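You operate a simulated robot arm through the tools that you are given. There is no shell and no other tool. Be economical: measure what you need, move in short steps, check, and stop when the job is done.

You run a simulated robot arm. Do the job below in one go: nothing can be reset, and whatever is moved stays where it is left.

TASK
Turn the yellow and green screws to mark 2, fold the striped sewn set and pause the folder.
Fine: mode RUN and left there, fold button once; a true fold; keep off belts and rollers.
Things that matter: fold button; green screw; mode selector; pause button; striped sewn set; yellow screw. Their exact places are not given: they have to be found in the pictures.

It is judged by the outcome, as a careful person would: the job done as asked, and still so three seconds after it is handed in. It fails if anything else is knocked over, pushed out of place, dropped, spilled or broken. Flat cloth is picked up by pressing the open fingertips on it (5 to 10 N) and closing them slowly along it; thin cloth reads only 2 to 8 mm in the jaws.

THE ROBOT
A 7-joint arm with a two-finger parallel gripper on a trunk, on a base that drives. Base frame: it is fixed to the floor where the robot stands at the start and does not move with it; the origin is under the middle of the robot, x ahead of it, y to its left, z up. Readings come in mm, degrees, newtons and seconds.
With the tool pointing down near the work surface it reaches from about 300 to 760 mm from the robot's upright axis, wherever it stands. Its first joint turns from -143.0 to 143.0 degrees. Places, roughly: fold button [800, 300, 500]; green screw [1100, 100, 1300]; mode selector [900, 200, 500]; pause button [800, 300, 500]; striped sewn set [1000, 750, 1000]; yellow screw [1000, 0, 1300]. Payload 3 kg.
Tool frame: the origin (TCP) lies between the finger pads and is the grasp point; the fingertips stand 30 mm ahead of it; z points along the fingers, y is the line along which they close. The gripper opens to 110 mm. The fingers are 20 mm wide and 10 mm thick; the gripper's body (48 by 112 mm) begins 55 mm behind the TCP.
Orientation is that of the tool frame in the base frame, as a unit quaternion [x, y, z, w]. With the fingers straight down and closing along the base's y, the tool's x points along the base's -x, its y along +y and its z along -z.

THE INTERFACE
- The arm moves only by the tool play_rows. Its argument "commands" is a list of rows, each an object of numbers (a shift or turn left out is 0, a gripper value left out holds the last): "rx", "ry", "rz": the turn, a rotation vector about the tool's x, y, z in degrees; "tx", "ty", "tz": the shift along the tool's x, y, z in mm; "hand": the opening in per cent of the stroke, from 0 (shut) to 100 (fully open). In form: [{"rx": .., "ry": .., "rz": .., "tx": .., "ty": .., "tz": .., "hand": ..}, ...]. A call has 1 to 10 rows; each row shifts and turns the commanded pose from where the row before left it, along the tool's axes as they then stand. Rows are played at 5 a second. More than 50 mm and 8.6 degrees between two rows, or a gripper value outside its range, and nothing of the call is played. Where a pose cannot be reached the arm comes as near as it can. A force on the tool above 60 N (or 10 N above the force at the start of the call, whichever is more), or a blocked arm, ends the call early, and 0.2 s more pass. Each finger travels about 153 mm/s and halts on what it meets, pressing with about 21 N; the grip force reading is that of the motor and also rises with nothing between the fingers. The clock runs only during rows and for 0.2 s after the last one: add rows that do not move to give the fingers time. It gives the time, the measured TCP pose, the force on the tool (base axes), the opening and the grip force at its end, in the units of the frame above (readings bear some noise), with the torque about the TCP (base axes, N m) and any sound that the robot's microphone picked up.
- Cameras (640 x 400 px; columns grow to the right, rows downward): "scene" is now at [663.8, 50.1, 1113.1]; the picture's right is [-0.00, -0.17, -0.99], its down [-0.93, -0.37, 0.06] and it looks along [-0.38, 0.91, -0.16] (base axes); focal length 214 px, centre (320, 200). "wrist" rides on the gripper at [72, 17, -103] in the tool frame; the picture's right is [-0.23, 0.97, 0.00], its down [-0.76, -0.18, -0.62] and it looks along [-0.61, -0.14, 0.78] (tool axes); focal length 222 px, centre (320, 200).
- camera(camera): a new picture of that camera. The clock stands still meanwhile.
- raise_lower(by): slides the trunk up (or, below 0, down) by that many mm; the arm and the scene camera ride with it, the base frame stays. It gives what a move gives, with no picture.
- drive_base(legs): drives the robot by 1 to 6 legs, each [ahead, turn to the left] in mm and degrees, along the robot's own axes; the way and the turn of a leg run together, so that a leg with both is an arc; at most 1500 mm and 180 degrees a leg. The arm and the cameras ride along, it lands a little off, and it stops where it bumps. It gives what a move gives.
- turn_head(pan, tilt): turns the head with the scene camera to pan (to the left, within 80 degrees either way) and tilt (down, from -29 to 69), counted from straight ahead of the robot. It gives what a move gives.
- pixel_to_xyz(camera, pixels): for up to 12 pixels [column, row] of the newest picture of that camera ("zoom" is the newest enlarged one), the place [x, y, z] in the base frame of the surface seen there, good to about 2 mm. The clock stands still meanwhile.
- zoom(camera, box): a new picture of the part [left, top, right, bottom] of that camera's present view, enlarged. The clock stands still meanwhile.
- finish_job(): hands the job in; it is judged then, once.

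Go step by step. Measure first, check grasps and placings, and put right what went wrong. The budget is 80 turns and 68 pictures, counting those below and the enlarged ones. Unless the task says otherwise, let go and move clear before handing in.

The tools are called as a command line: name --argument value ..., lists and objects as JSON in quotes. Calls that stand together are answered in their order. play_rows: Moves the arm, as the interface text tells. Its arguments: {"type":"object","properties":{"commands":{"type":"array","items":{"type":"object","properties":{"rx":{"type":"number"},"ry":{"type":"number"},"rz":{"type":"number"},"tx":{"type":"number"},"ty":{"type":"number"},"tz":{"type":"number"},"hand":{"type":"number"}}}}},"required":["commands"]} The other tools are called the same way: raise_lower (by) slides the trunk up or down; drive_base (legs) drives the base; turn_head (pan, tilt) turns the head that bears the scene camera; camera (camera) takes a picture; pixel_to_xyz (camera, pixels) gives the place of the surface under pixels of a picture; zoom (camera, box) takes an enlarged picture of a part of a camera's view; finish_job () hands the job in.

At the start:

```text
time_s: 0.0
eef_pos: [590.2, -39.5, 997.7]
orientation: [-0.001, 1.0, 0.0, 0.0]
wrist_force: [-0.6, -0.8, 0.5]
ft_torque: [0.0, 0.02, 0.02]
grip_width: 109.9
gripper_force: 0.0
trunk travel left (down, up): [-225.0, 265.0]
robot x, y, heading: [-2.5, -13.9, -0.2]
head pan, tilt: [80.2, 22.2]
```

scene: 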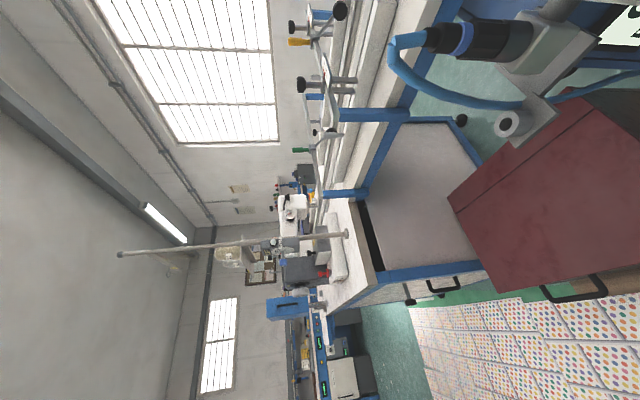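
wrist: 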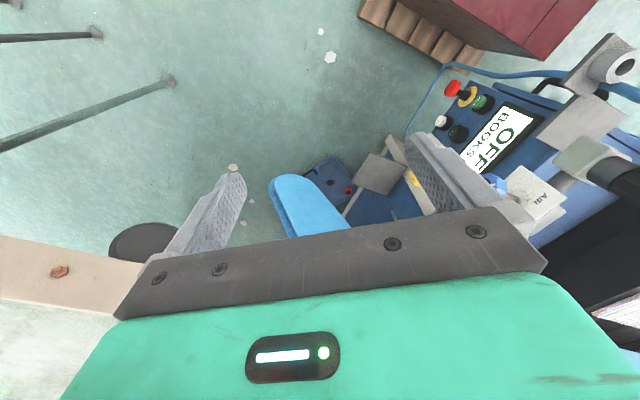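

The scene picture lies on its side (right is down) and looks left; a folder panel with OFF and buttons shows at the wrist picture's right. I turn the head ahead to see the machine.

turn_head --pan 20 --tilt 20

camera --camera "scene"

```text
time_s: 1.3
eef_pos: [588.5, -41.0, 999.1]
orientation: [-0.002, 1.0, 0.0, 0.0]
wrist_force: [0.5, 0.3, -0.1]
ft_torque: [-0.04, -0.01, -0.02]
grip_width: 110.0
gripper_force: 0.0
trunk travel left (down, up): [-225.0, 265.0]
robot x, y, heading: [0.5, -14.1, 0.1]
head pan, tilt: [20.0, 20.0]
```

```text
65 pictures are left
```

scene: 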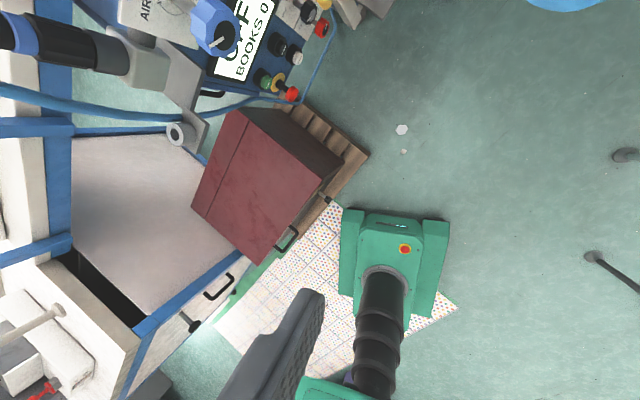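

The view now looks down past the robot's own base (about pixel 390,290), with the panel at the top. I measure a few pixels to learn how the camera stands.

pixel_to_xyz --camera "scene" --pixels '[[245, 60], [290, 92], [320, 28], [215, 25], [400, 130], [395, 240], [260, 170], [100, 200], [140, 10], [10, 30], [310, 5], [40, 320]]'

turn_head --pan 80 --tilt -20

camera --camera "scene"

```text
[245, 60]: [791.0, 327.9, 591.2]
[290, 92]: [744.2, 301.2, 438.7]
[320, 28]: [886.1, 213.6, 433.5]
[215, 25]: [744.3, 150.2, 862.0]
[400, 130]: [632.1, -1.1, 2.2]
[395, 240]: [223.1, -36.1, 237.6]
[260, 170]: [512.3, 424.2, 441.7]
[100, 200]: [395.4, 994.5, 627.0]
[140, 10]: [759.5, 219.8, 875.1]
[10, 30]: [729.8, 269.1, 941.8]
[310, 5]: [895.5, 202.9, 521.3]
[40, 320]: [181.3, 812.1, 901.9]
```

```text
time_s: 2.6
eef_pos: [589.0, -39.9, 999.0]
orientation: [-0.002, 1.0, 0.0, -0.001]
wrist_force: [0.3, 0.0, 1.1]
ft_torque: [-0.06, 0.03, 0.0]
grip_width: 109.9
gripper_force: 0.1
trunk travel left (down, up): [-225.0, 265.0]
robot x, y, heading: [-2.9, -12.8, 0.2]
head pan, tilt: [80.0, -20.0]
```

```text
64 pictures are left
```

scene: 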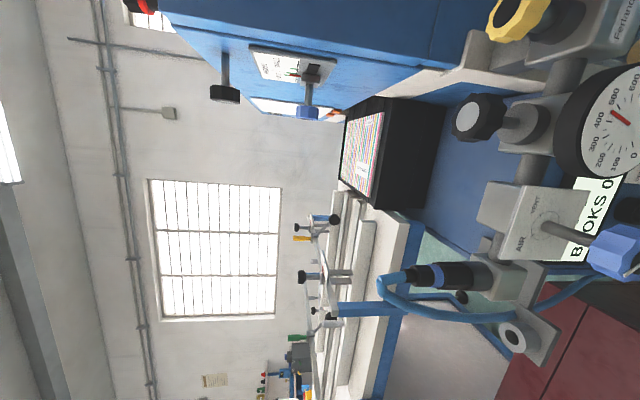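

The blue tower with a scale plate (275,65) and blue screw (305,110) shows at the top; the screws for the job probably lie further up the picture. I tilt to the end for a look.

pixel_to_xyz --camera "scene" --pixels '[[275, 65], [305, 110], [225, 93], [145, 5], [360, 155], [360, 20], [510, 20], [620, 115], [615, 250], [595, 205], [430, 30], [520, 230]]'

turn_head --pan 80 --tilt -29

camera --camera "scene"

```text
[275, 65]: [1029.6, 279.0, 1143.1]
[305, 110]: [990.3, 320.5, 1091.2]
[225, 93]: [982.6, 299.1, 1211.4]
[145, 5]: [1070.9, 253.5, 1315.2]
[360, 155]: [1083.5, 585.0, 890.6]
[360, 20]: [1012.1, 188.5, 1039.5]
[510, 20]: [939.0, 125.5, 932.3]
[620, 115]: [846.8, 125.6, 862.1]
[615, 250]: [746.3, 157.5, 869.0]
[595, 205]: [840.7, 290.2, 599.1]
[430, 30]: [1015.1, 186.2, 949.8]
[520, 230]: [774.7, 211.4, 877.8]
```

```text
time_s: 3.3
eef_pos: [588.6, -41.0, 999.7]
orientation: [-0.001, 1.0, 0.0, 0.0]
wrist_force: [0.5, 0.5, 0.3]
ft_torque: [0.03, 0.03, 0.03]
grip_width: 110.2
gripper_force: 0.0
trunk travel left (down, up): [-225.0, 265.0]
robot x, y, heading: [1.3, -14.5, 0.4]
head pan, tilt: [80.0, -28.6]
```

```text
63 pictures are left
```

scene: 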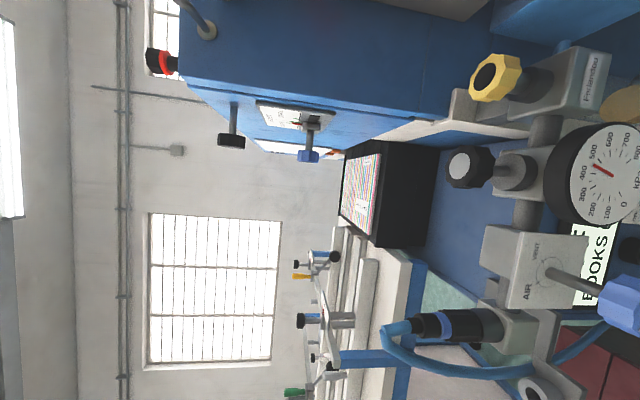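

The tower's front face is out of this view, so I pitch the tool up by about 60° to let the wrist camera look ahead at it.

play_rows --commands '[{"ry": -8.5}, {"ry": -8.5}, {"ry": -8.5}, {"ry": -8.5}, {"ry": -8.5}, {"ry": -8.5}, {"ry": -8.5}]'

camera --camera "wrist"

```text
time_s: 4.9
eef_pos: [589.9, -40.5, 999.1]
orientation: [-0.002, 0.868, 0.001, 0.496]
wrist_force: [-0.2, -0.3, 0.2]
ft_torque: [0.03, 0.01, 0.0]
grip_width: 110.0
gripper_force: 0.1
trunk travel left (down, up): [-225.0, 265.0]
robot x, y, heading: [0.0, -15.9, -0.2]
head pan, tilt: [80.0, -28.6]
```

```text
62 pictures are left
```

wrist: 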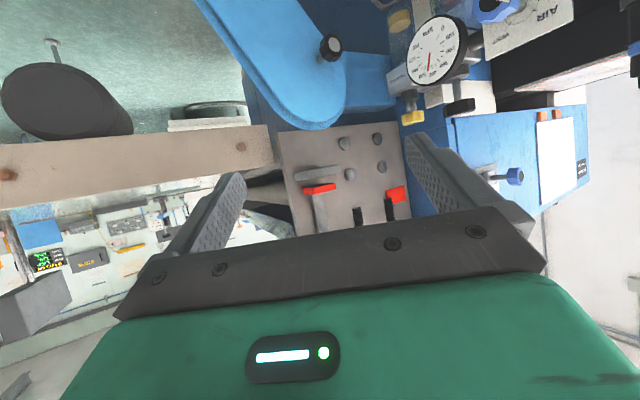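

The view is upside down (picture-down is up); a grey plate with knobs lies around (345,175). I zoom in there.

zoom --camera "wrist" --box '[250, 100, 450, 240]'

pixel_to_xyz --camera "wrist" --pixels '[[345, 145], [378, 140], [350, 173], [382, 167], [320, 190], [396, 193], [357, 215], [300, 150], [450, 150], [515, 175], [330, 45], [432, 55]]'

```text
2.86 times, centred on (350, 170) of wrist
```

zoom: 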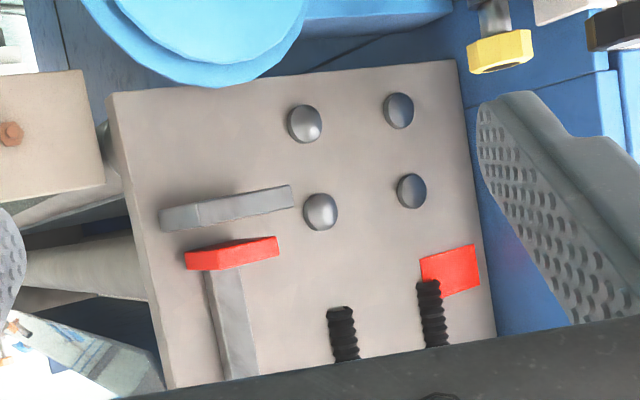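

```text
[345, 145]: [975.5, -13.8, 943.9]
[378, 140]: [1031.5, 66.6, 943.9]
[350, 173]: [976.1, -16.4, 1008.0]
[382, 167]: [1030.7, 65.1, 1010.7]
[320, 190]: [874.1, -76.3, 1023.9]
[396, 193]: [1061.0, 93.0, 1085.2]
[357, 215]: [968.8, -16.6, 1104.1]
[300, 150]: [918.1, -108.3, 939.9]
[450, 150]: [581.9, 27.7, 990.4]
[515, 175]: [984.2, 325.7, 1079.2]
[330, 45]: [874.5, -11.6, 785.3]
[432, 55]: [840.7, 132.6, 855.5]
```

Black springs at (345,330) and (430,310) of the zoom lead up to the screws out of sight. I raise the trunk to see them.

raise_lower --by 250

camera --camera "wrist"

```text
time_s: 7.5
eef_pos: [589.3, -40.8, 1249.5]
orientation: [-0.002, 0.868, 0.001, 0.496]
wrist_force: [0.6, 0.0, -0.3]
ft_torque: [0.02, 0.0, 0.03]
grip_width: 110.1
gripper_force: 0.2
trunk travel left (down, up): [-475.0, 15.0]
robot x, y, heading: [-0.6, -14.7, -0.2]
head pan, tilt: [80.0, -28.6]
```

```text
60 pictures are left
```

wrist: 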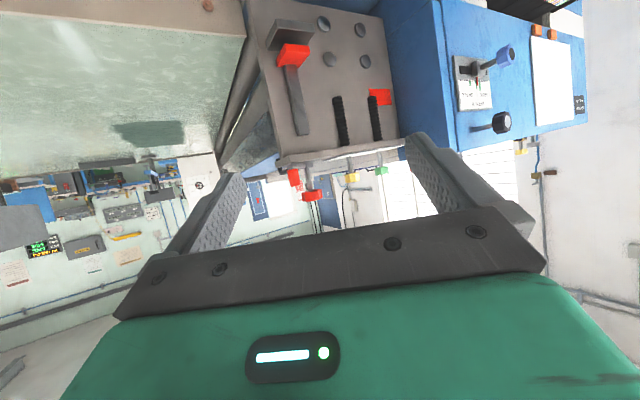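

Three knobs stand up at the top of the plate: red (310,195), yellow (350,178), green (381,171). I zoom and measure.

zoom --camera "wrist" --box '[270, 80, 430, 220]'

pixel_to_xyz --camera "wrist" --pixels '[[351, 177], [350, 180], [381, 171], [310, 195], [294, 178], [290, 160], [400, 150], [347, 162], [376, 155], [340, 130], [376, 120], [480, 95]]'

```text
2.86 times, centred on (350, 150) of wrist
```

zoom: 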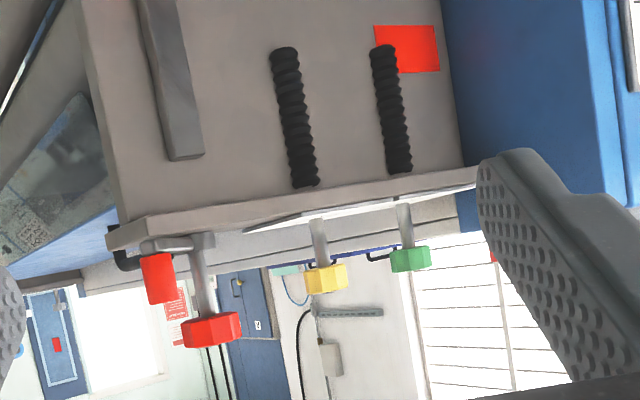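

```text
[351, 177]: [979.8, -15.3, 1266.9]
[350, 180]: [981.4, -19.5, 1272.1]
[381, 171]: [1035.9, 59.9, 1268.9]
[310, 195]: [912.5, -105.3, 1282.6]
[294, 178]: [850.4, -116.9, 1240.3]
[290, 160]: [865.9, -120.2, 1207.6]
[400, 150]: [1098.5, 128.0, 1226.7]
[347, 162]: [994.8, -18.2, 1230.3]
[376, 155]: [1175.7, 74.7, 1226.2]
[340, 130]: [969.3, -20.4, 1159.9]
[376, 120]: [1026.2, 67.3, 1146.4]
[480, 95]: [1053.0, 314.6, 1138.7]
```

Yellow is near (980,-17,1268), green near (1036,60,1268), vertical axes with a white scale strip under them. Now I lift the arm to look from above, and look at the floor ahead with the head.

play_rows --commands '[{"ry": 8, "tx": -22, "tz": -12}, {"ry": 8, "tx": -22, "tz": -14}, {"ry": 8, "tx": -20, "tz": -18}, {"ry": 8, "tx": -20, "tz": -20}, {"tx": -10, "tz": -20}]'

camera --camera "wrist"

turn_head --pan 25 --tilt -15

camera --camera "scene"

```text
time_s: 8.7
eef_pos: [598.9, -39.1, 1377.1]
orientation: [-0.002, 0.972, 0.0, 0.235]
wrist_force: [0.4, -0.4, 1.2]
ft_torque: [-0.03, 0.01, -0.03]
grip_width: 110.1
gripper_force: 0.1
trunk travel left (down, up): [-475.0, 15.0]
robot x, y, heading: [1.2, -11.0, -0.1]
head pan, tilt: [80.0, -28.6]
```

```text
58 pictures are left
```

wrist: 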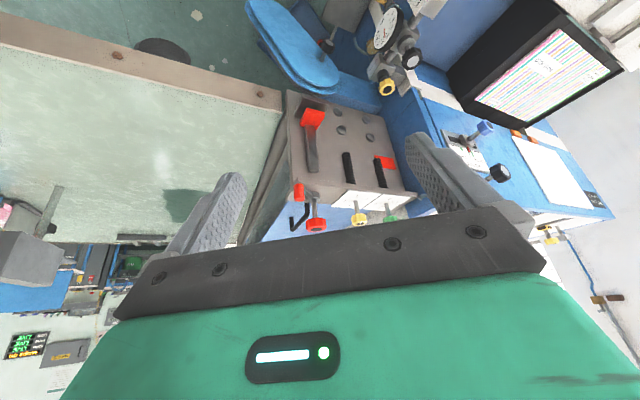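

```text
time_s: 9.9
eef_pos: [598.1, -38.0, 1376.2]
orientation: [-0.002, 0.971, 0.001, 0.237]
wrist_force: [-0.1, 0.8, 0.3]
ft_torque: [0.0, -0.03, 0.02]
grip_width: 110.0
gripper_force: 0.1
trunk travel left (down, up): [-475.0, 15.0]
robot x, y, heading: [-4.0, -14.4, 0.2]
head pan, tilt: [25.0, -15.0]
```

```text
57 pictures are left
```

scene: 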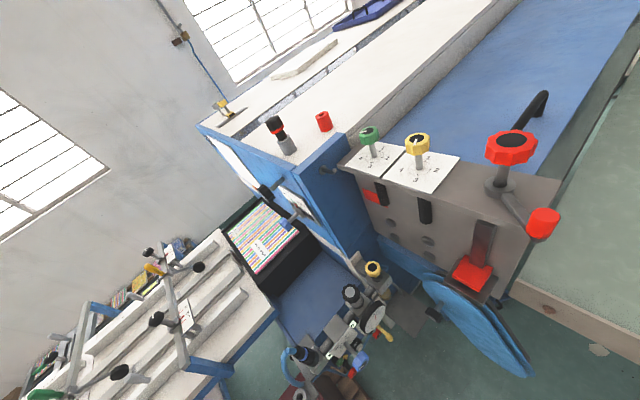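

Now the scene camera sees both screws and their dials from above: green (370,137), yellow (418,145). I zoom on them.

zoom --camera "scene" --box '[335, 115, 475, 205]'

pixel_to_xyz --camera "zoom" --pixels '[[160, 90], [370, 125], [140, 220], [260, 150], [30, 190], [380, 310], [550, 210], [430, 300], [340, 240], [175, 160], [390, 230], [60, 190]]'

```text
4.44 times, centred on (405, 160) of scene
```

zoom: 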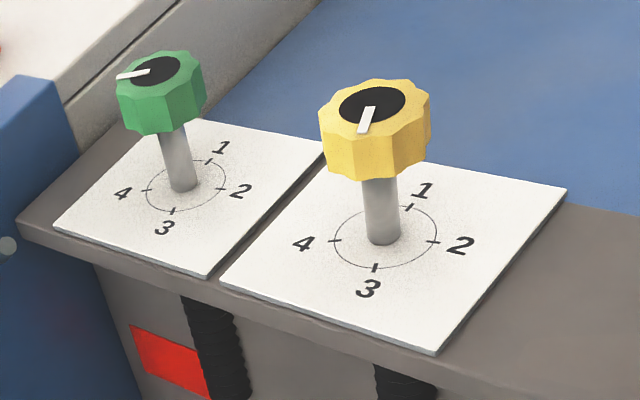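

```text
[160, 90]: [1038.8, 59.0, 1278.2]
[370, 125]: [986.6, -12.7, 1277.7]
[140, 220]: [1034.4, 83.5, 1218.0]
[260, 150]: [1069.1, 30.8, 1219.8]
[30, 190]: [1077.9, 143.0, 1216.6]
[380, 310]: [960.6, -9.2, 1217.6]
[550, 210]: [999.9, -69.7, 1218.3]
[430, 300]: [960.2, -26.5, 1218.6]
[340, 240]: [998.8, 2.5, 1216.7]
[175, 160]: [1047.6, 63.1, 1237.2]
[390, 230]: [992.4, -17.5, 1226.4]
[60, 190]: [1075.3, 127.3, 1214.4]
```

The yellow pointer aims about at 3, the green about at 4. I measure the tick marks and the pointers' ends.

pixel_to_xyz --camera "zoom" --pixels '[[411, 207], [433, 242], [375, 267], [334, 241], [371, 108], [362, 131], [210, 162], [222, 189], [173, 211], [146, 190], [150, 72], [119, 77]]'

pixel_to_xyz --camera "scene" --pixels '[[500, 150], [500, 185], [545, 222], [475, 325], [430, 270], [470, 320], [415, 315], [330, 360], [370, 300], [540, 300], [580, 130], [325, 120]]'

```text
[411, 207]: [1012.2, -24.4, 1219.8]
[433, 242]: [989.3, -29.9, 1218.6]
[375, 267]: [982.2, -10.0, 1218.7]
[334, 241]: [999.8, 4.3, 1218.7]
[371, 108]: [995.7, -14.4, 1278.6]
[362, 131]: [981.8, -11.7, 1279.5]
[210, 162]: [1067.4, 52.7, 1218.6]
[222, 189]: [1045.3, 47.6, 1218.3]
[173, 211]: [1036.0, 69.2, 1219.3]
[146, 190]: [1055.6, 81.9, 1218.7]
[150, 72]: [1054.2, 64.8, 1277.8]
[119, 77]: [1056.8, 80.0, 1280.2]
```

```text
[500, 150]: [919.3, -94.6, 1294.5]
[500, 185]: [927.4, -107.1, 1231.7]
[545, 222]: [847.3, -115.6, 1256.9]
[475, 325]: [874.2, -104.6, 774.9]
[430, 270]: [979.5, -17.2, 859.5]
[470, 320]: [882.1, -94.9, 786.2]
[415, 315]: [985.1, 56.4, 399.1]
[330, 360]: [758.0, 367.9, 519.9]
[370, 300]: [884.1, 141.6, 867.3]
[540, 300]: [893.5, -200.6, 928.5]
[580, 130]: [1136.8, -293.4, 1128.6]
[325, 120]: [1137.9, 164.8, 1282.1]
```

Both dials are now known: yellow axis ≈(996,-15), green ≈(1051,63). The robot must drive some 350 mm ahead, so I check the free room around the base first.

turn_head --pan 5 --tilt 25

camera --camera "scene"

```text
time_s: 11.0
eef_pos: [598.8, -38.0, 1375.5]
orientation: [-0.002, 0.971, 0.001, 0.237]
wrist_force: [-0.2, -0.4, -0.4]
ft_torque: [-0.05, 0.01, -0.02]
grip_width: 110.1
gripper_force: 0.0
trunk travel left (down, up): [-475.0, 15.0]
robot x, y, heading: [-0.9, -11.8, 0.0]
head pan, tilt: [5.0, 25.0]
```

```text
55 pictures are left
```

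scene: 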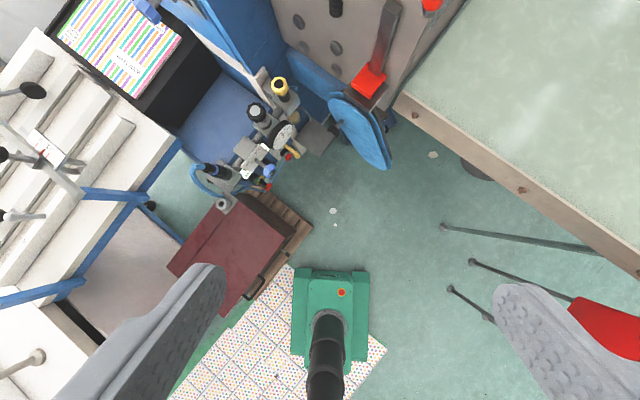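

A fine overview: base front at row 270, pallet corner at (312,230), posts at (445,225). I measure these.

pixel_to_xyz --camera "scene" --pixels '[[299, 275], [366, 275], [311, 228], [294, 232], [265, 300], [443, 226], [450, 290], [300, 150], [385, 165], [268, 178], [400, 110], [520, 190]]'

zoom --camera "scene" --box '[190, 70, 350, 220]'

zoom --camera "scene" --box '[0, 0, 220, 220]'

```text
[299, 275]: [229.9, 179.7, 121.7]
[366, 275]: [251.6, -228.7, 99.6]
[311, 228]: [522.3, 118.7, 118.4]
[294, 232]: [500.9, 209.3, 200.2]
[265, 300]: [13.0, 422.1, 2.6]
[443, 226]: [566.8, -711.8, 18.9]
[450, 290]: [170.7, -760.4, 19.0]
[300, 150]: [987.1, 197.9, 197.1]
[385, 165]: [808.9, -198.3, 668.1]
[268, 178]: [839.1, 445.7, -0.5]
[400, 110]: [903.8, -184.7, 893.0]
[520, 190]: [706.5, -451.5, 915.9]
```

```text
2.67 times, centred on (270, 145) of scene
```

zoom: 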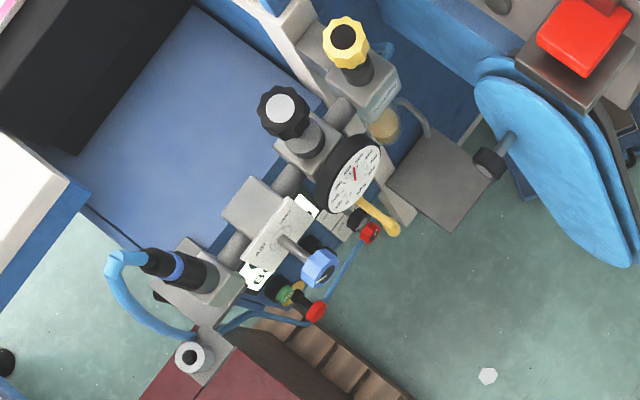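

```text
1.82 times, centred on (110, 110) of scene
```

zoom: 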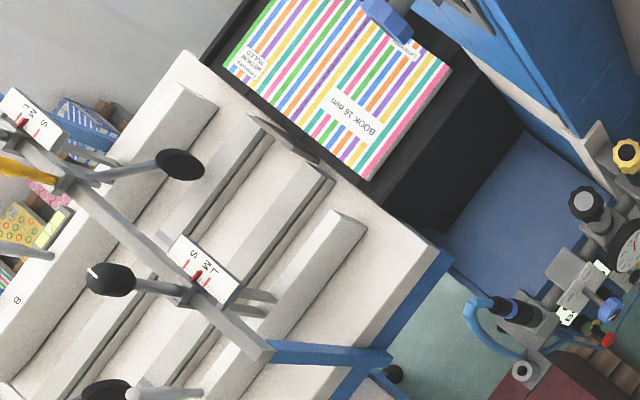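

The pallet corner (522,119) blocks a straight drive, so I plan an S-curve to the right. I check the red-topped posts at (605,325) first so the arm doesn't meet them.

pixel_to_xyz --camera "scene" --pixels '[[610, 320], [630, 340], [575, 305], [590, 248], [620, 150], [636, 270]]'

zoom --camera "scene" --box '[420, 180, 640, 400]'

```text
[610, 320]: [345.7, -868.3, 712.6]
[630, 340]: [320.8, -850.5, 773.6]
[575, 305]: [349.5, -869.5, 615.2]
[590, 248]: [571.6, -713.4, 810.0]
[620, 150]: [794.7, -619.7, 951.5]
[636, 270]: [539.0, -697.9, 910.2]
```

```text
1.82 times, centred on (530, 290) of scene
```

zoom: 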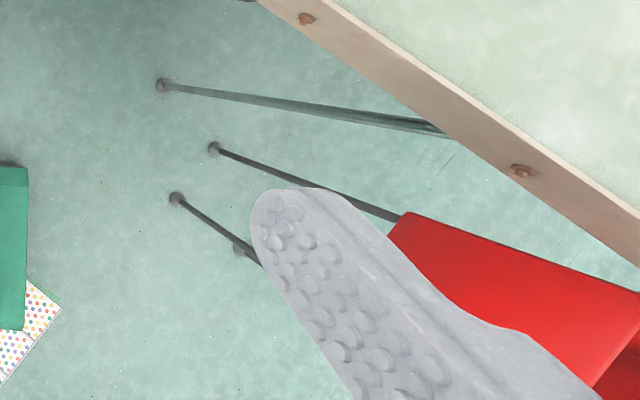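

Those are far to the right and low. I drive the S-curve to about (390,-150).

drive_base --legs '[[210, -38], [205, 38]]'

turn_head --pan 25 --tilt 0

camera --camera "scene"

```text
time_s: 15.1
eef_pos: [983.0, -169.4, 1376.9]
orientation: [-0.005, 0.971, 0.001, 0.237]
wrist_force: [0.3, 0.2, 0.5]
ft_torque: [-0.01, 0.0, 0.02]
grip_width: 109.9
gripper_force: 0.0
trunk travel left (down, up): [-475.0, 15.0]
robot x, y, heading: [385.5, -155.7, 0.2]
head pan, tilt: [5.0, 25.0]
```

```text
time_s: 16.0
eef_pos: [984.0, -168.8, 1378.0]
orientation: [-0.005, 0.971, 0.002, 0.237]
wrist_force: [0.5, 0.6, 0.6]
ft_torque: [-0.01, 0.0, 0.0]
grip_width: 110.1
gripper_force: 0.1
trunk travel left (down, up): [-475.0, 15.0]
robot x, y, heading: [383.2, -160.0, 0.0]
head pan, tilt: [25.0, 0.0]
```

```text
51 pictures are left
```

scene: 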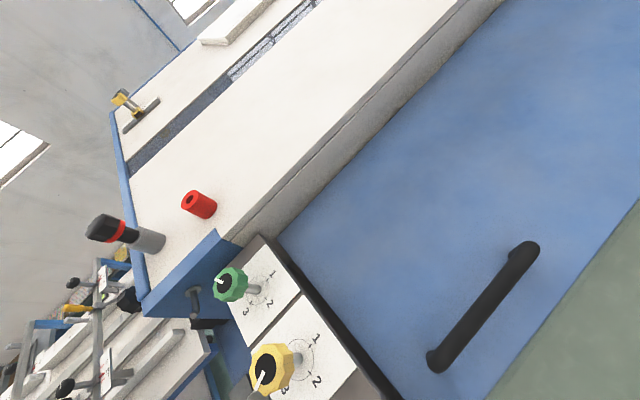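

The robot is at (384,-158) and both knobs are close. I zoom in for exact centres.

zoom --camera "scene" --box '[200, 250, 360, 400]'

```text
2.67 times, centred on (280, 325) of scene
```

zoom: 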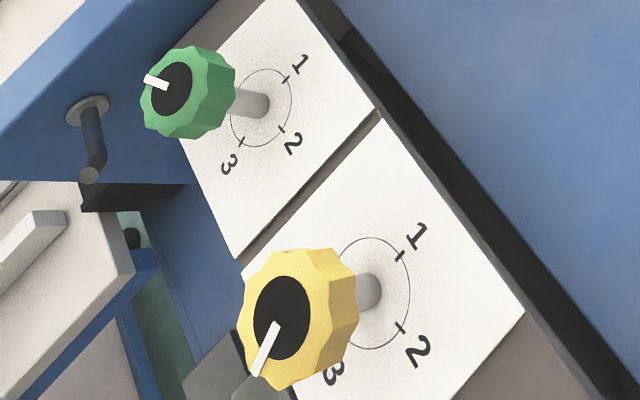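

pixel_to_xyz --camera "zoom" --pixels '[[400, 255], [400, 328], [281, 318], [258, 372], [276, 326], [300, 256], [285, 78], [282, 129], [241, 139], [171, 89], [148, 80], [167, 88]]'

```text
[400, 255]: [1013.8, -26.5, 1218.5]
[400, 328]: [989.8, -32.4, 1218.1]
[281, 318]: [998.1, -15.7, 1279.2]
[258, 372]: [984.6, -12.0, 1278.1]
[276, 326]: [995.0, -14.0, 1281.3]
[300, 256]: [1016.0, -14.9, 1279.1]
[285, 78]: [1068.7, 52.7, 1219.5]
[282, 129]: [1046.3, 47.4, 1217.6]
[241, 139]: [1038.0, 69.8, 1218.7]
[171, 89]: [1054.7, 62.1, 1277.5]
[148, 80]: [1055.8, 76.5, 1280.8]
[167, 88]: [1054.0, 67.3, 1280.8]
```

The yellow pointer (az ≈163°) stands at 3, the green (≈83°) at 4; mark 2 is at ≈ -117° on both, so counter-clockwise turns of about 80° and 160°. I right the tool, open it to 60 mm, and go above yellow.

play_rows --commands '[{"ry": 6.85}, {"ry": 6.85}, {"ry": 6.85}, {"ry": 6.85}, {"hand": 55}, {"ty": 40, "rz": 8}, {"rz": 8, "ty": 40}, {"rz": 8, "ty": 40}, {"rz": 8, "ty": 20}, {"rz": 6}]'

```text
time_s: 18.2
eef_pos: [1005.9, -31.2, 1379.6]
orientation: [0.323, 0.946, 0.0, 0.001]
wrist_force: [-0.3, -0.8, -0.4]
ft_torque: [-0.02, -0.01, 0.0]
grip_width: 60.6
gripper_force: 0.0
trunk travel left (down, up): [-475.0, 15.0]
robot x, y, heading: [380.9, -159.7, 0.4]
head pan, tilt: [25.0, 0.0]
```

Now I center and lower to z≈1266 around the yellow knob.

play_rows --commands '[{"tx": 15.8, "ty": 7.4}, {"tz": 35}, {"tz": 35}, {"tz": 25}, {"tz": 17}, {}]'

camera --camera "wrist"

```text
time_s: 19.6
eef_pos: [998.8, -16.6, 1266.2]
orientation: [0.321, 0.947, -0.001, 0.001]
wrist_force: [0.4, -1.2, -0.3]
ft_torque: [0.0, 0.02, 0.0]
grip_width: 60.7
gripper_force: 0.1
trunk travel left (down, up): [-475.0, 15.0]
robot x, y, heading: [387.0, -161.0, 0.2]
head pan, tilt: [25.0, 0.0]
```

```text
49 pictures are left
```

wrist: 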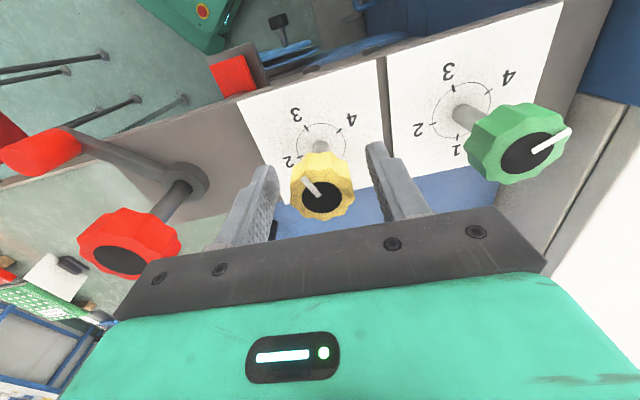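

The yellow knob sits between the fingers. I close on it gently and turn.

play_rows --commands '[{"hand": 40}, {"hand": 28}, {"hand": 20}, {}, {}]'

```text
time_s: 20.8
eef_pos: [999.3, -15.8, 1267.7]
orientation: [0.321, 0.947, 0.0, 0.001]
wrist_force: [8.5, 10.5, 5.3]
ft_torque: [-0.05, -0.12, 0.02]
grip_width: 35.6
gripper_force: 44.8
trunk travel left (down, up): [-475.0, 15.0]
robot x, y, heading: [383.5, -163.5, 0.3]
head pan, tilt: [25.0, 0.0]
```

Gripped at 35.6 mm. I turn counter-clockwise 80° in ten rows.

play_rows --commands '[{"ty": 1, "rz": -4}, {"rz": -8.4}, {"rz": -8.4}, {"rz": -8.4}, {"rz": -8.4}, {"rz": -8.4}, {"rz": -8.4}, {"rz": -8.4}, {"rz": -8.4}, {"rz": -8.4}]'

camera --camera "wrist"

zoom --camera "scene" --box '[200, 250, 360, 400]'

```text
time_s: 23.0
eef_pos: [996.5, -14.6, 1263.7]
orientation: [-0.361, 0.932, -0.001, -0.003]
wrist_force: [-17.4, 15.4, -19.5]
ft_torque: [-1.09, 0.66, 0.0]
grip_width: 35.5
gripper_force: 44.9
trunk travel left (down, up): [-475.0, 15.0]
robot x, y, heading: [380.7, -159.4, 0.4]
head pan, tilt: [25.0, 0.0]
```

```text
48 pictures are left
```

wrist: 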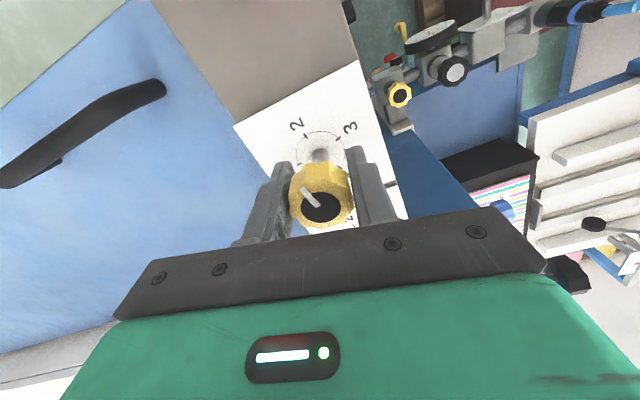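

```text
2.67 times, centred on (280, 325) of scene
```

zoom: 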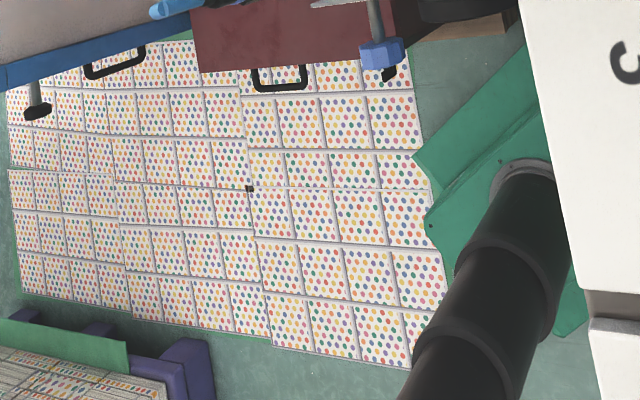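

The turn went through 80° (grip held). I measure the pointer and marks from the wrist view.

zoom --camera "wrist" --box '[260, 100, 390, 240]'

pixel_to_xyz --camera "wrist" --pixels '[[304, 138], [339, 139], [320, 208], [303, 188], [307, 192], [315, 202]]'

```text
2.86 times, centred on (325, 170) of wrist
```

zoom: 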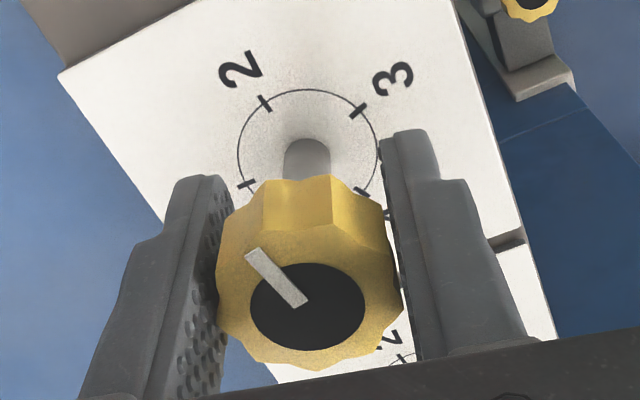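

```text
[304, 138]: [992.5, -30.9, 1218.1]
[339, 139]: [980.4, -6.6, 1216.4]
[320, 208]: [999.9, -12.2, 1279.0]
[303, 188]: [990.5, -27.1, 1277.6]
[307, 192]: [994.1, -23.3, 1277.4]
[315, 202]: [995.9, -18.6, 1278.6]
```

The pointer (tip 254,253 in the zoom, angle ≈127°) agrees with mark 2 (≈128°). I release, rise, and look again.

play_rows --commands '[{"hand": 35}, {"hand": 55}, {}, {"tz": -30}, {"tz": -35}, {"tz": -35}]'

zoom --camera "wrist" --box '[240, 60, 440, 210]'

```text
time_s: 24.4
eef_pos: [1000.7, -17.4, 1364.6]
orientation: [-0.36, 0.933, 0.0, 0.001]
wrist_force: [-0.8, 0.2, 0.3]
ft_torque: [-0.02, -0.01, -0.01]
grip_width: 60.6
gripper_force: 0.1
trunk travel left (down, up): [-475.0, 15.0]
robot x, y, heading: [384.4, -164.5, 0.1]
head pan, tilt: [25.0, 0.0]
```

```text
2.67 times, centred on (340, 135) of wrist
```

zoom: 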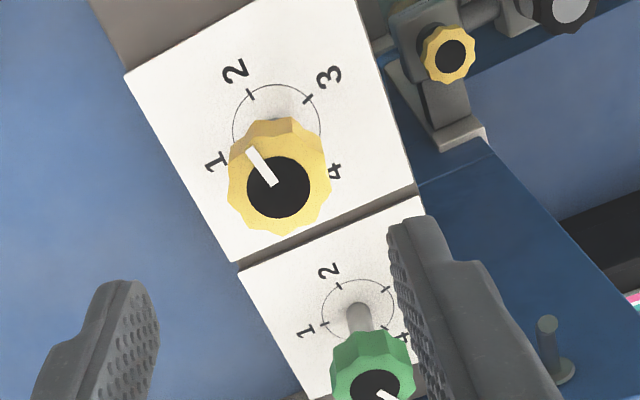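

Yellow stands at 2. I move over the green knob, turning the tool back by 80° on the way.

play_rows --commands '[{"tx": -46.7, "ty": 11.6}, {"tx": -46.7, "ty": 11.7}, {"rz": 8.5}, {"rz": 8.5}, {"rz": 8.5}, {"rz": 8.5}, {"rz": 8.5}, {"rz": 8.5}, {"rz": 8.5}, {"rz": 8.5}]'

camera --camera "wrist"

```text
time_s: 26.6
eef_pos: [1029.6, 34.4, 1358.1]
orientation: [0.225, 0.974, -0.001, 0.0]
wrist_force: [-0.5, 0.5, 0.1]
ft_torque: [0.02, 0.0, -0.03]
grip_width: 60.3
gripper_force: 0.0
out of reach, approached as far as the arm can: row 2
trunk travel left (down, up): [-475.0, 15.0]
robot x, y, heading: [380.5, -159.4, 0.2]
head pan, tilt: [25.0, 0.0]
```

```text
44 pictures are left
```

wrist: 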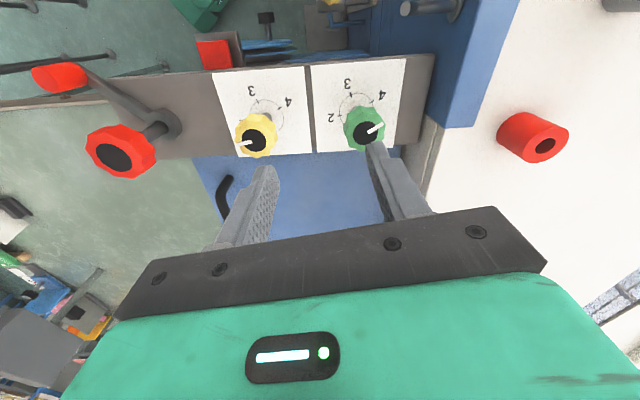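

The green knob was just out of reach, so I drive 90 mm ahead (the floor there is free, tool stays above the knobs).

drive_base --legs '[[90, 0]]'

```text
time_s: 27.7
eef_pos: [1119.7, 34.7, 1356.8]
orientation: [0.224, 0.975, 0.0, 0.0]
wrist_force: [0.4, 0.6, 0.3]
ft_torque: [0.0, 0.01, -0.01]
grip_width: 60.5
gripper_force: 0.0
trunk travel left (down, up): [-475.0, 15.0]
robot x, y, heading: [474.1, -157.6, 0.1]
head pan, tilt: [25.0, 0.0]
```

Now I center over green, rotate a bit, and check.

play_rows --commands '[{"tx": 36, "ty": -1.9}, {"tx": 35.3, "ty": -1.8}, {"rz": 8}, {"rz": 8}, {"rz": 8}, {}]'

camera --camera "wrist"

```text
time_s: 29.1
eef_pos: [1055.6, 62.2, 1358.4]
orientation: [0.423, 0.906, 0.0, 0.0]
wrist_force: [-0.6, -0.2, 0.1]
ft_torque: [0.0, -0.04, 0.0]
grip_width: 60.5
gripper_force: 0.1
trunk travel left (down, up): [-475.0, 15.0]
robot x, y, heading: [473.1, -162.0, 0.2]
head pan, tilt: [25.0, 0.0]
```

```text
43 pictures are left
```

wrist: 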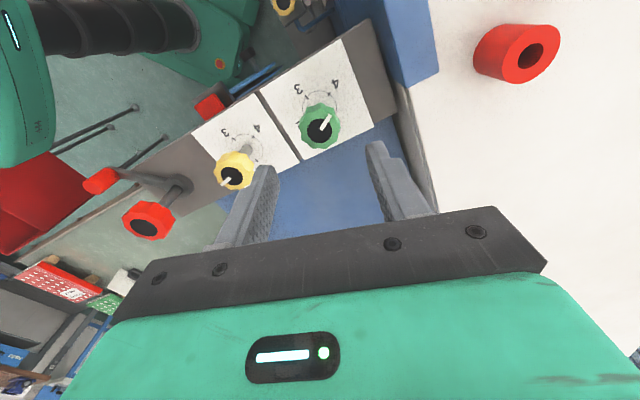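

Centered over green. Lower and grip.

play_rows --commands '[{"tz": 35}, {"tz": 35}, {"tz": 22}, {}, {"hand": 40}, {"hand": 28}, {"hand": 20}, {}, {}]'

```text
time_s: 31.1
eef_pos: [1055.2, 62.8, 1267.9]
orientation: [0.422, 0.907, 0.0, 0.0]
wrist_force: [-9.8, -9.2, -8.7]
ft_torque: [-0.46, 0.01, 0.02]
grip_width: 34.6
gripper_force: 45.0
trunk travel left (down, up): [-475.0, 15.0]
robot x, y, heading: [474.9, -160.0, 0.2]
head pan, tilt: [25.0, 0.0]
```

Gripped at 34.6 mm. I turn counter-clockwise about 80°, then release and turn back for the second half.

play_rows --commands '[{"ty": -1, "rz": -4}, {"rz": -8.4}, {"rz": -8.4}, {"rz": -8.4}, {"rz": -8.4}, {"rz": -8.4}, {"rz": -8.4}, {"rz": -8.4}, {"rz": -8.4}, {"rz": -8.4}]'

zoom --camera "wrist" --box '[250, 100, 400, 240]'

```text
time_s: 33.3
eef_pos: [1053.9, 64.9, 1267.2]
orientation: [-0.258, 0.966, -0.001, 0.001]
wrist_force: [16.8, 40.7, 23.3]
ft_torque: [0.5, 0.1, -0.06]
grip_width: 34.6
gripper_force: 45.1
trunk travel left (down, up): [-475.0, 15.0]
robot x, y, heading: [472.1, -159.0, 0.1]
head pan, tilt: [25.0, 0.0]
```

```text
2.86 times, centred on (325, 170) of wrist
```

zoom: 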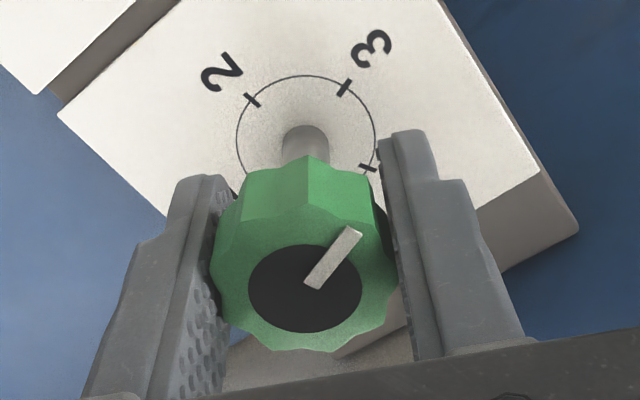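

The green pointer now stands at 3. I open, turn the tool back 80° and regrip.

play_rows --commands '[{"hand": 35}, {"hand": 55, "rz": 4}, {"rz": 8.4}, {"rz": 8.4}, {"rz": 8.4}, {"rz": 8.4}, {"rz": 8.4}, {"rz": 8.4}, {"rz": 8.4}, {"rz": 8.4}]'

play_rows --commands '[{"rz": 8.4}, {"hand": 40}, {"hand": 28}, {"hand": 20}, {}, {}]'

```text
time_s: 35.5
eef_pos: [1053.6, 61.0, 1266.7]
orientation: [0.356, 0.934, 0.0, 0.0]
wrist_force: [0.0, -0.9, -0.5]
ft_torque: [-0.03, -0.01, -0.01]
grip_width: 60.5
gripper_force: 0.0
trunk travel left (down, up): [-475.0, 15.0]
robot x, y, heading: [471.3, -157.5, 0.4]
head pan, tilt: [25.0, 0.0]
```

```text
time_s: 36.9
eef_pos: [1056.0, 62.5, 1265.7]
orientation: [0.422, 0.907, 0.001, 0.001]
wrist_force: [18.4, 15.6, 11.7]
ft_torque: [0.27, -0.09, -0.14]
grip_width: 35.5
gripper_force: 45.2
trunk travel left (down, up): [-475.0, 15.0]
robot x, y, heading: [471.0, -159.4, 0.2]
head pan, tilt: [25.0, 0.0]
```

play_rows --commands '[{"ty": 1.5, "rz": -8.3}, {"rz": -8.4}, {"rz": -8.4}, {"rz": -8.4}, {"rz": -8.4}, {"rz": -8.4}, {"rz": -8.4}, {"rz": -8.4}, {"rz": -8.4}, {"rz": -8.4}]'

zoom --camera "wrist" --box '[250, 100, 400, 240]'

```text
time_s: 39.1
eef_pos: [1054.7, 65.0, 1266.2]
orientation: [-0.293, 0.956, 0.0, 0.002]
wrist_force: [13.3, 32.7, 28.0]
ft_torque: [0.29, 0.67, -0.08]
grip_width: 35.0
gripper_force: 45.3
trunk travel left (down, up): [-475.0, 15.0]
robot x, y, heading: [478.8, -160.2, 0.2]
head pan, tilt: [25.0, 0.0]
```

```text
2.86 times, centred on (325, 170) of wrist
```

zoom: 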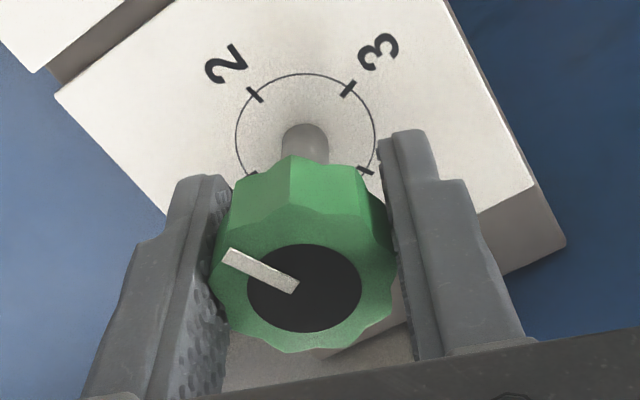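

The pointer looks some 10° past mark 2; I measure it.

pixel_to_xyz --camera "zoom" --pixels '[[256, 95], [348, 88], [367, 171], [252, 172], [230, 256], [296, 287], [304, 288], [250, 288], [360, 288], [304, 246], [304, 330], [260, 270]]'

```text
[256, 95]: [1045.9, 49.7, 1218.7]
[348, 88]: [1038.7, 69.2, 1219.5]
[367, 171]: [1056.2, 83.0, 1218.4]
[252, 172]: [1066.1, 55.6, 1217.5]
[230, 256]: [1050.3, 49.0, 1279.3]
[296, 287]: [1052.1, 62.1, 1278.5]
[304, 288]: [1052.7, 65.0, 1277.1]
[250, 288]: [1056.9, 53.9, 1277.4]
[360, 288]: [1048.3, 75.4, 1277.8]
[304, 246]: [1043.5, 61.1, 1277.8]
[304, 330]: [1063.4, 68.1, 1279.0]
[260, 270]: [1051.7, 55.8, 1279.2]
```

The pointer is at ≈-98°, mark 2 at ≈-114°: about 14° too far. I turn back 14°.

play_rows --commands '[{"rz": 5, "ty": -1}, {"rz": 5}, {"rz": 4}, {}]'

zoom --camera "wrist" --box '[250, 100, 400, 240]'

```text
time_s: 40.1
eef_pos: [1055.8, 63.5, 1266.2]
orientation: [-0.173, 0.985, 0.0, 0.0]
wrist_force: [0.7, 34.8, 15.4]
ft_torque: [0.29, -0.8, -0.03]
grip_width: 34.6
gripper_force: 45.2
trunk travel left (down, up): [-475.0, 15.0]
robot x, y, heading: [473.9, -161.9, 0.1]
head pan, tilt: [25.0, 0.0]
```

```text
2.86 times, centred on (325, 170) of wrist
```

zoom: 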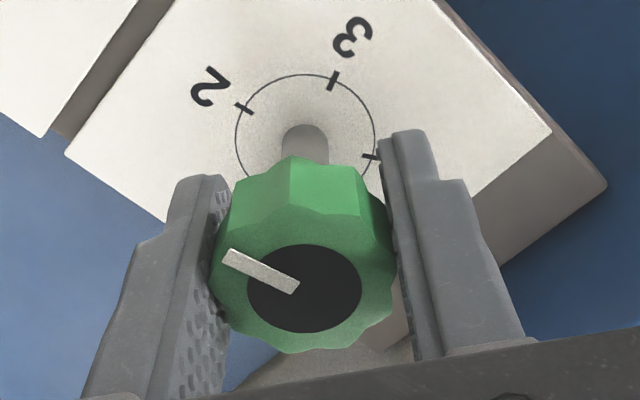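

Pointer (≈150°) now lies with mark 2 (≈150°). I release and rise and look at both.

play_rows --commands '[{"hand": 35}, {"hand": 55}, {}, {"tz": -30}, {"tz": -35}, {"tz": -30}]'

zoom --camera "wrist" --box '[200, 60, 400, 210]'

```text
time_s: 41.5
eef_pos: [1055.2, 59.8, 1360.7]
orientation: [-0.174, 0.985, 0.0, 0.0]
wrist_force: [-0.6, -1.0, -0.1]
ft_torque: [0.04, -0.02, 0.02]
grip_width: 60.5
gripper_force: 0.1
trunk travel left (down, up): [-475.0, 15.0]
robot x, y, heading: [476.3, -161.7, 0.3]
head pan, tilt: [25.0, 0.0]
```

```text
2.67 times, centred on (300, 135) of wrist
```

zoom: 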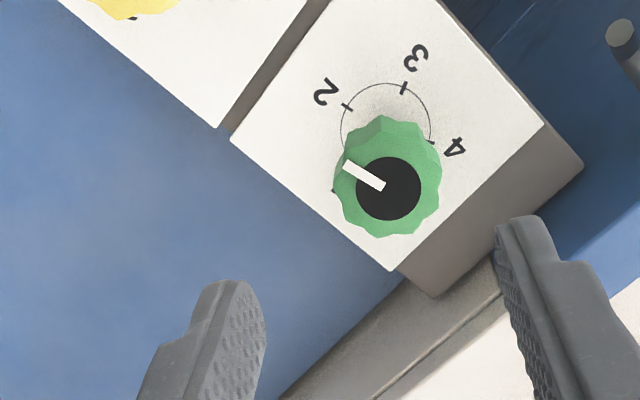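

Green also stands at 2 (within a few degrees). Now I look for the striped set and the panel; I retract the arm a little first and look with the scene camera.

play_rows --commands '[{"tz": -20}, {"tx": 40}, {"tx": 40}, {"tx": 40}, {"tx": 40}]'

turn_head --pan 40 --tilt 25

camera --camera "scene"

```text
time_s: 42.7
eef_pos: [906.1, 5.7, 1383.3]
orientation: [-0.174, 0.985, 0.001, 0.001]
wrist_force: [-0.1, 0.6, -0.1]
ft_torque: [-0.02, 0.01, -0.02]
grip_width: 60.6
gripper_force: 0.0
trunk travel left (down, up): [-475.0, 15.0]
robot x, y, heading: [470.6, -162.8, 0.2]
head pan, tilt: [25.0, 0.0]
```

```text
time_s: 43.6
eef_pos: [906.3, 5.8, 1383.9]
orientation: [-0.173, 0.985, 0.0, 0.001]
wrist_force: [-0.3, -0.4, 0.4]
ft_torque: [-0.04, 0.0, 0.02]
grip_width: 60.6
gripper_force: 0.1
trunk travel left (down, up): [-475.0, 15.0]
robot x, y, heading: [472.0, -158.7, 0.2]
head pan, tilt: [40.0, 25.0]
```

```text
38 pictures are left
```

scene: 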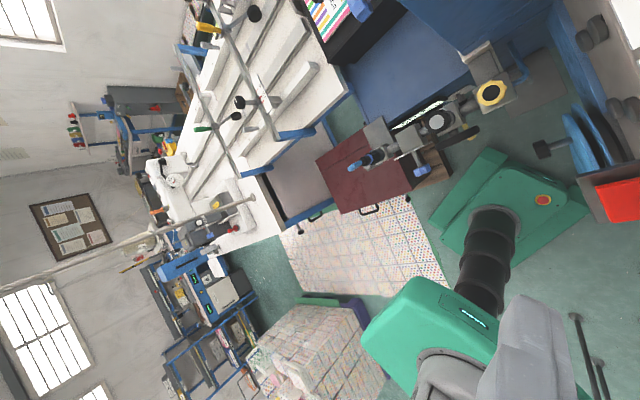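

The white table with guides runs up the left; I zoom at its upper end and the striped pile.

zoom --camera "scene" --box '[160, 0, 400, 150]'

pixel_to_xyz --camera "scene" --pixels '[[330, 15], [360, 8], [205, 28], [245, 15], [270, 50], [310, 80], [240, 102], [185, 50], [270, 220], [200, 12]]'

```text
2.67 times, centred on (280, 75) of scene
```

zoom: 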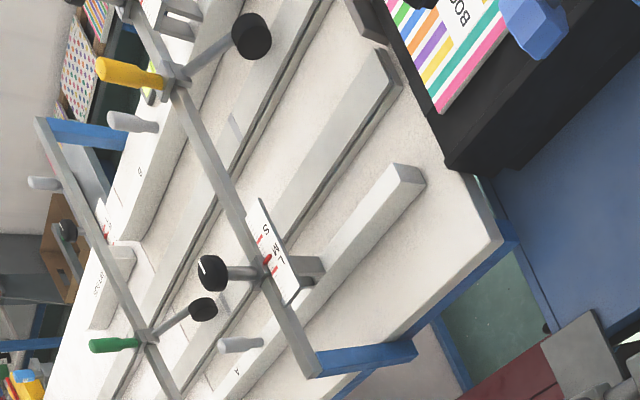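

```text
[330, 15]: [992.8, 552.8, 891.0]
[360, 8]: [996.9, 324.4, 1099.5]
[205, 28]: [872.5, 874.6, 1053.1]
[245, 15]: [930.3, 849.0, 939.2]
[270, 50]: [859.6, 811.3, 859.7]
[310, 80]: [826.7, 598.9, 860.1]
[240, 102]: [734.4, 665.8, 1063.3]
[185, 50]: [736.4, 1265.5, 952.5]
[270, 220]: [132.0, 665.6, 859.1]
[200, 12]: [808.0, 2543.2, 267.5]
```

The striped pile with "BOOK 16 mm" lies in a black tray at ≈(1030,570,890). I turn the head to see the tray and what is around it.

turn_head --pan 50 --tilt 5

camera --camera "scene"

```text
time_s: 44.4
eef_pos: [906.8, 4.5, 1383.3]
orientation: [-0.173, 0.985, 0.001, 0.001]
wrist_force: [0.0, 0.0, 0.0]
ft_torque: [-0.01, -0.01, -0.03]
grip_width: 60.4
gripper_force: 0.0
trunk travel left (down, up): [-475.0, 15.0]
robot x, y, heading: [472.9, -161.2, 0.2]
head pan, tilt: [50.0, 5.0]
```

```text
36 pictures are left
```

scene: 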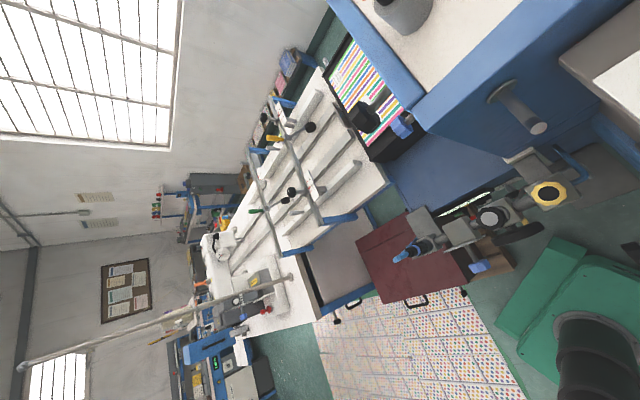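

zoom --camera "scene" --box '[230, 30, 430, 180]'

pixel_to_xyz --camera "scene" --pixels '[[360, 75], [345, 45], [340, 95], [400, 115], [375, 155], [290, 62], [275, 100], [270, 118], [330, 70], [388, 65]]'

```text
2.67 times, centred on (330, 105) of scene
```

zoom: 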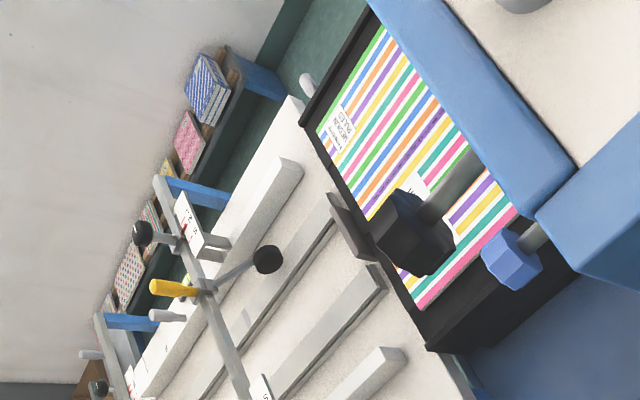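

```text
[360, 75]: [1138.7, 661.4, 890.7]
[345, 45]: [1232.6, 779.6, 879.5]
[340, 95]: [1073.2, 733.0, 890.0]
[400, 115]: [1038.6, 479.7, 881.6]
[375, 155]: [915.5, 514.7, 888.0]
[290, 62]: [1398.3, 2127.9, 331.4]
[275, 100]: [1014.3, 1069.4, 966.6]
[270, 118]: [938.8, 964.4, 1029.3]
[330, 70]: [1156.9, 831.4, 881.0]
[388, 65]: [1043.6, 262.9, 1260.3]
```

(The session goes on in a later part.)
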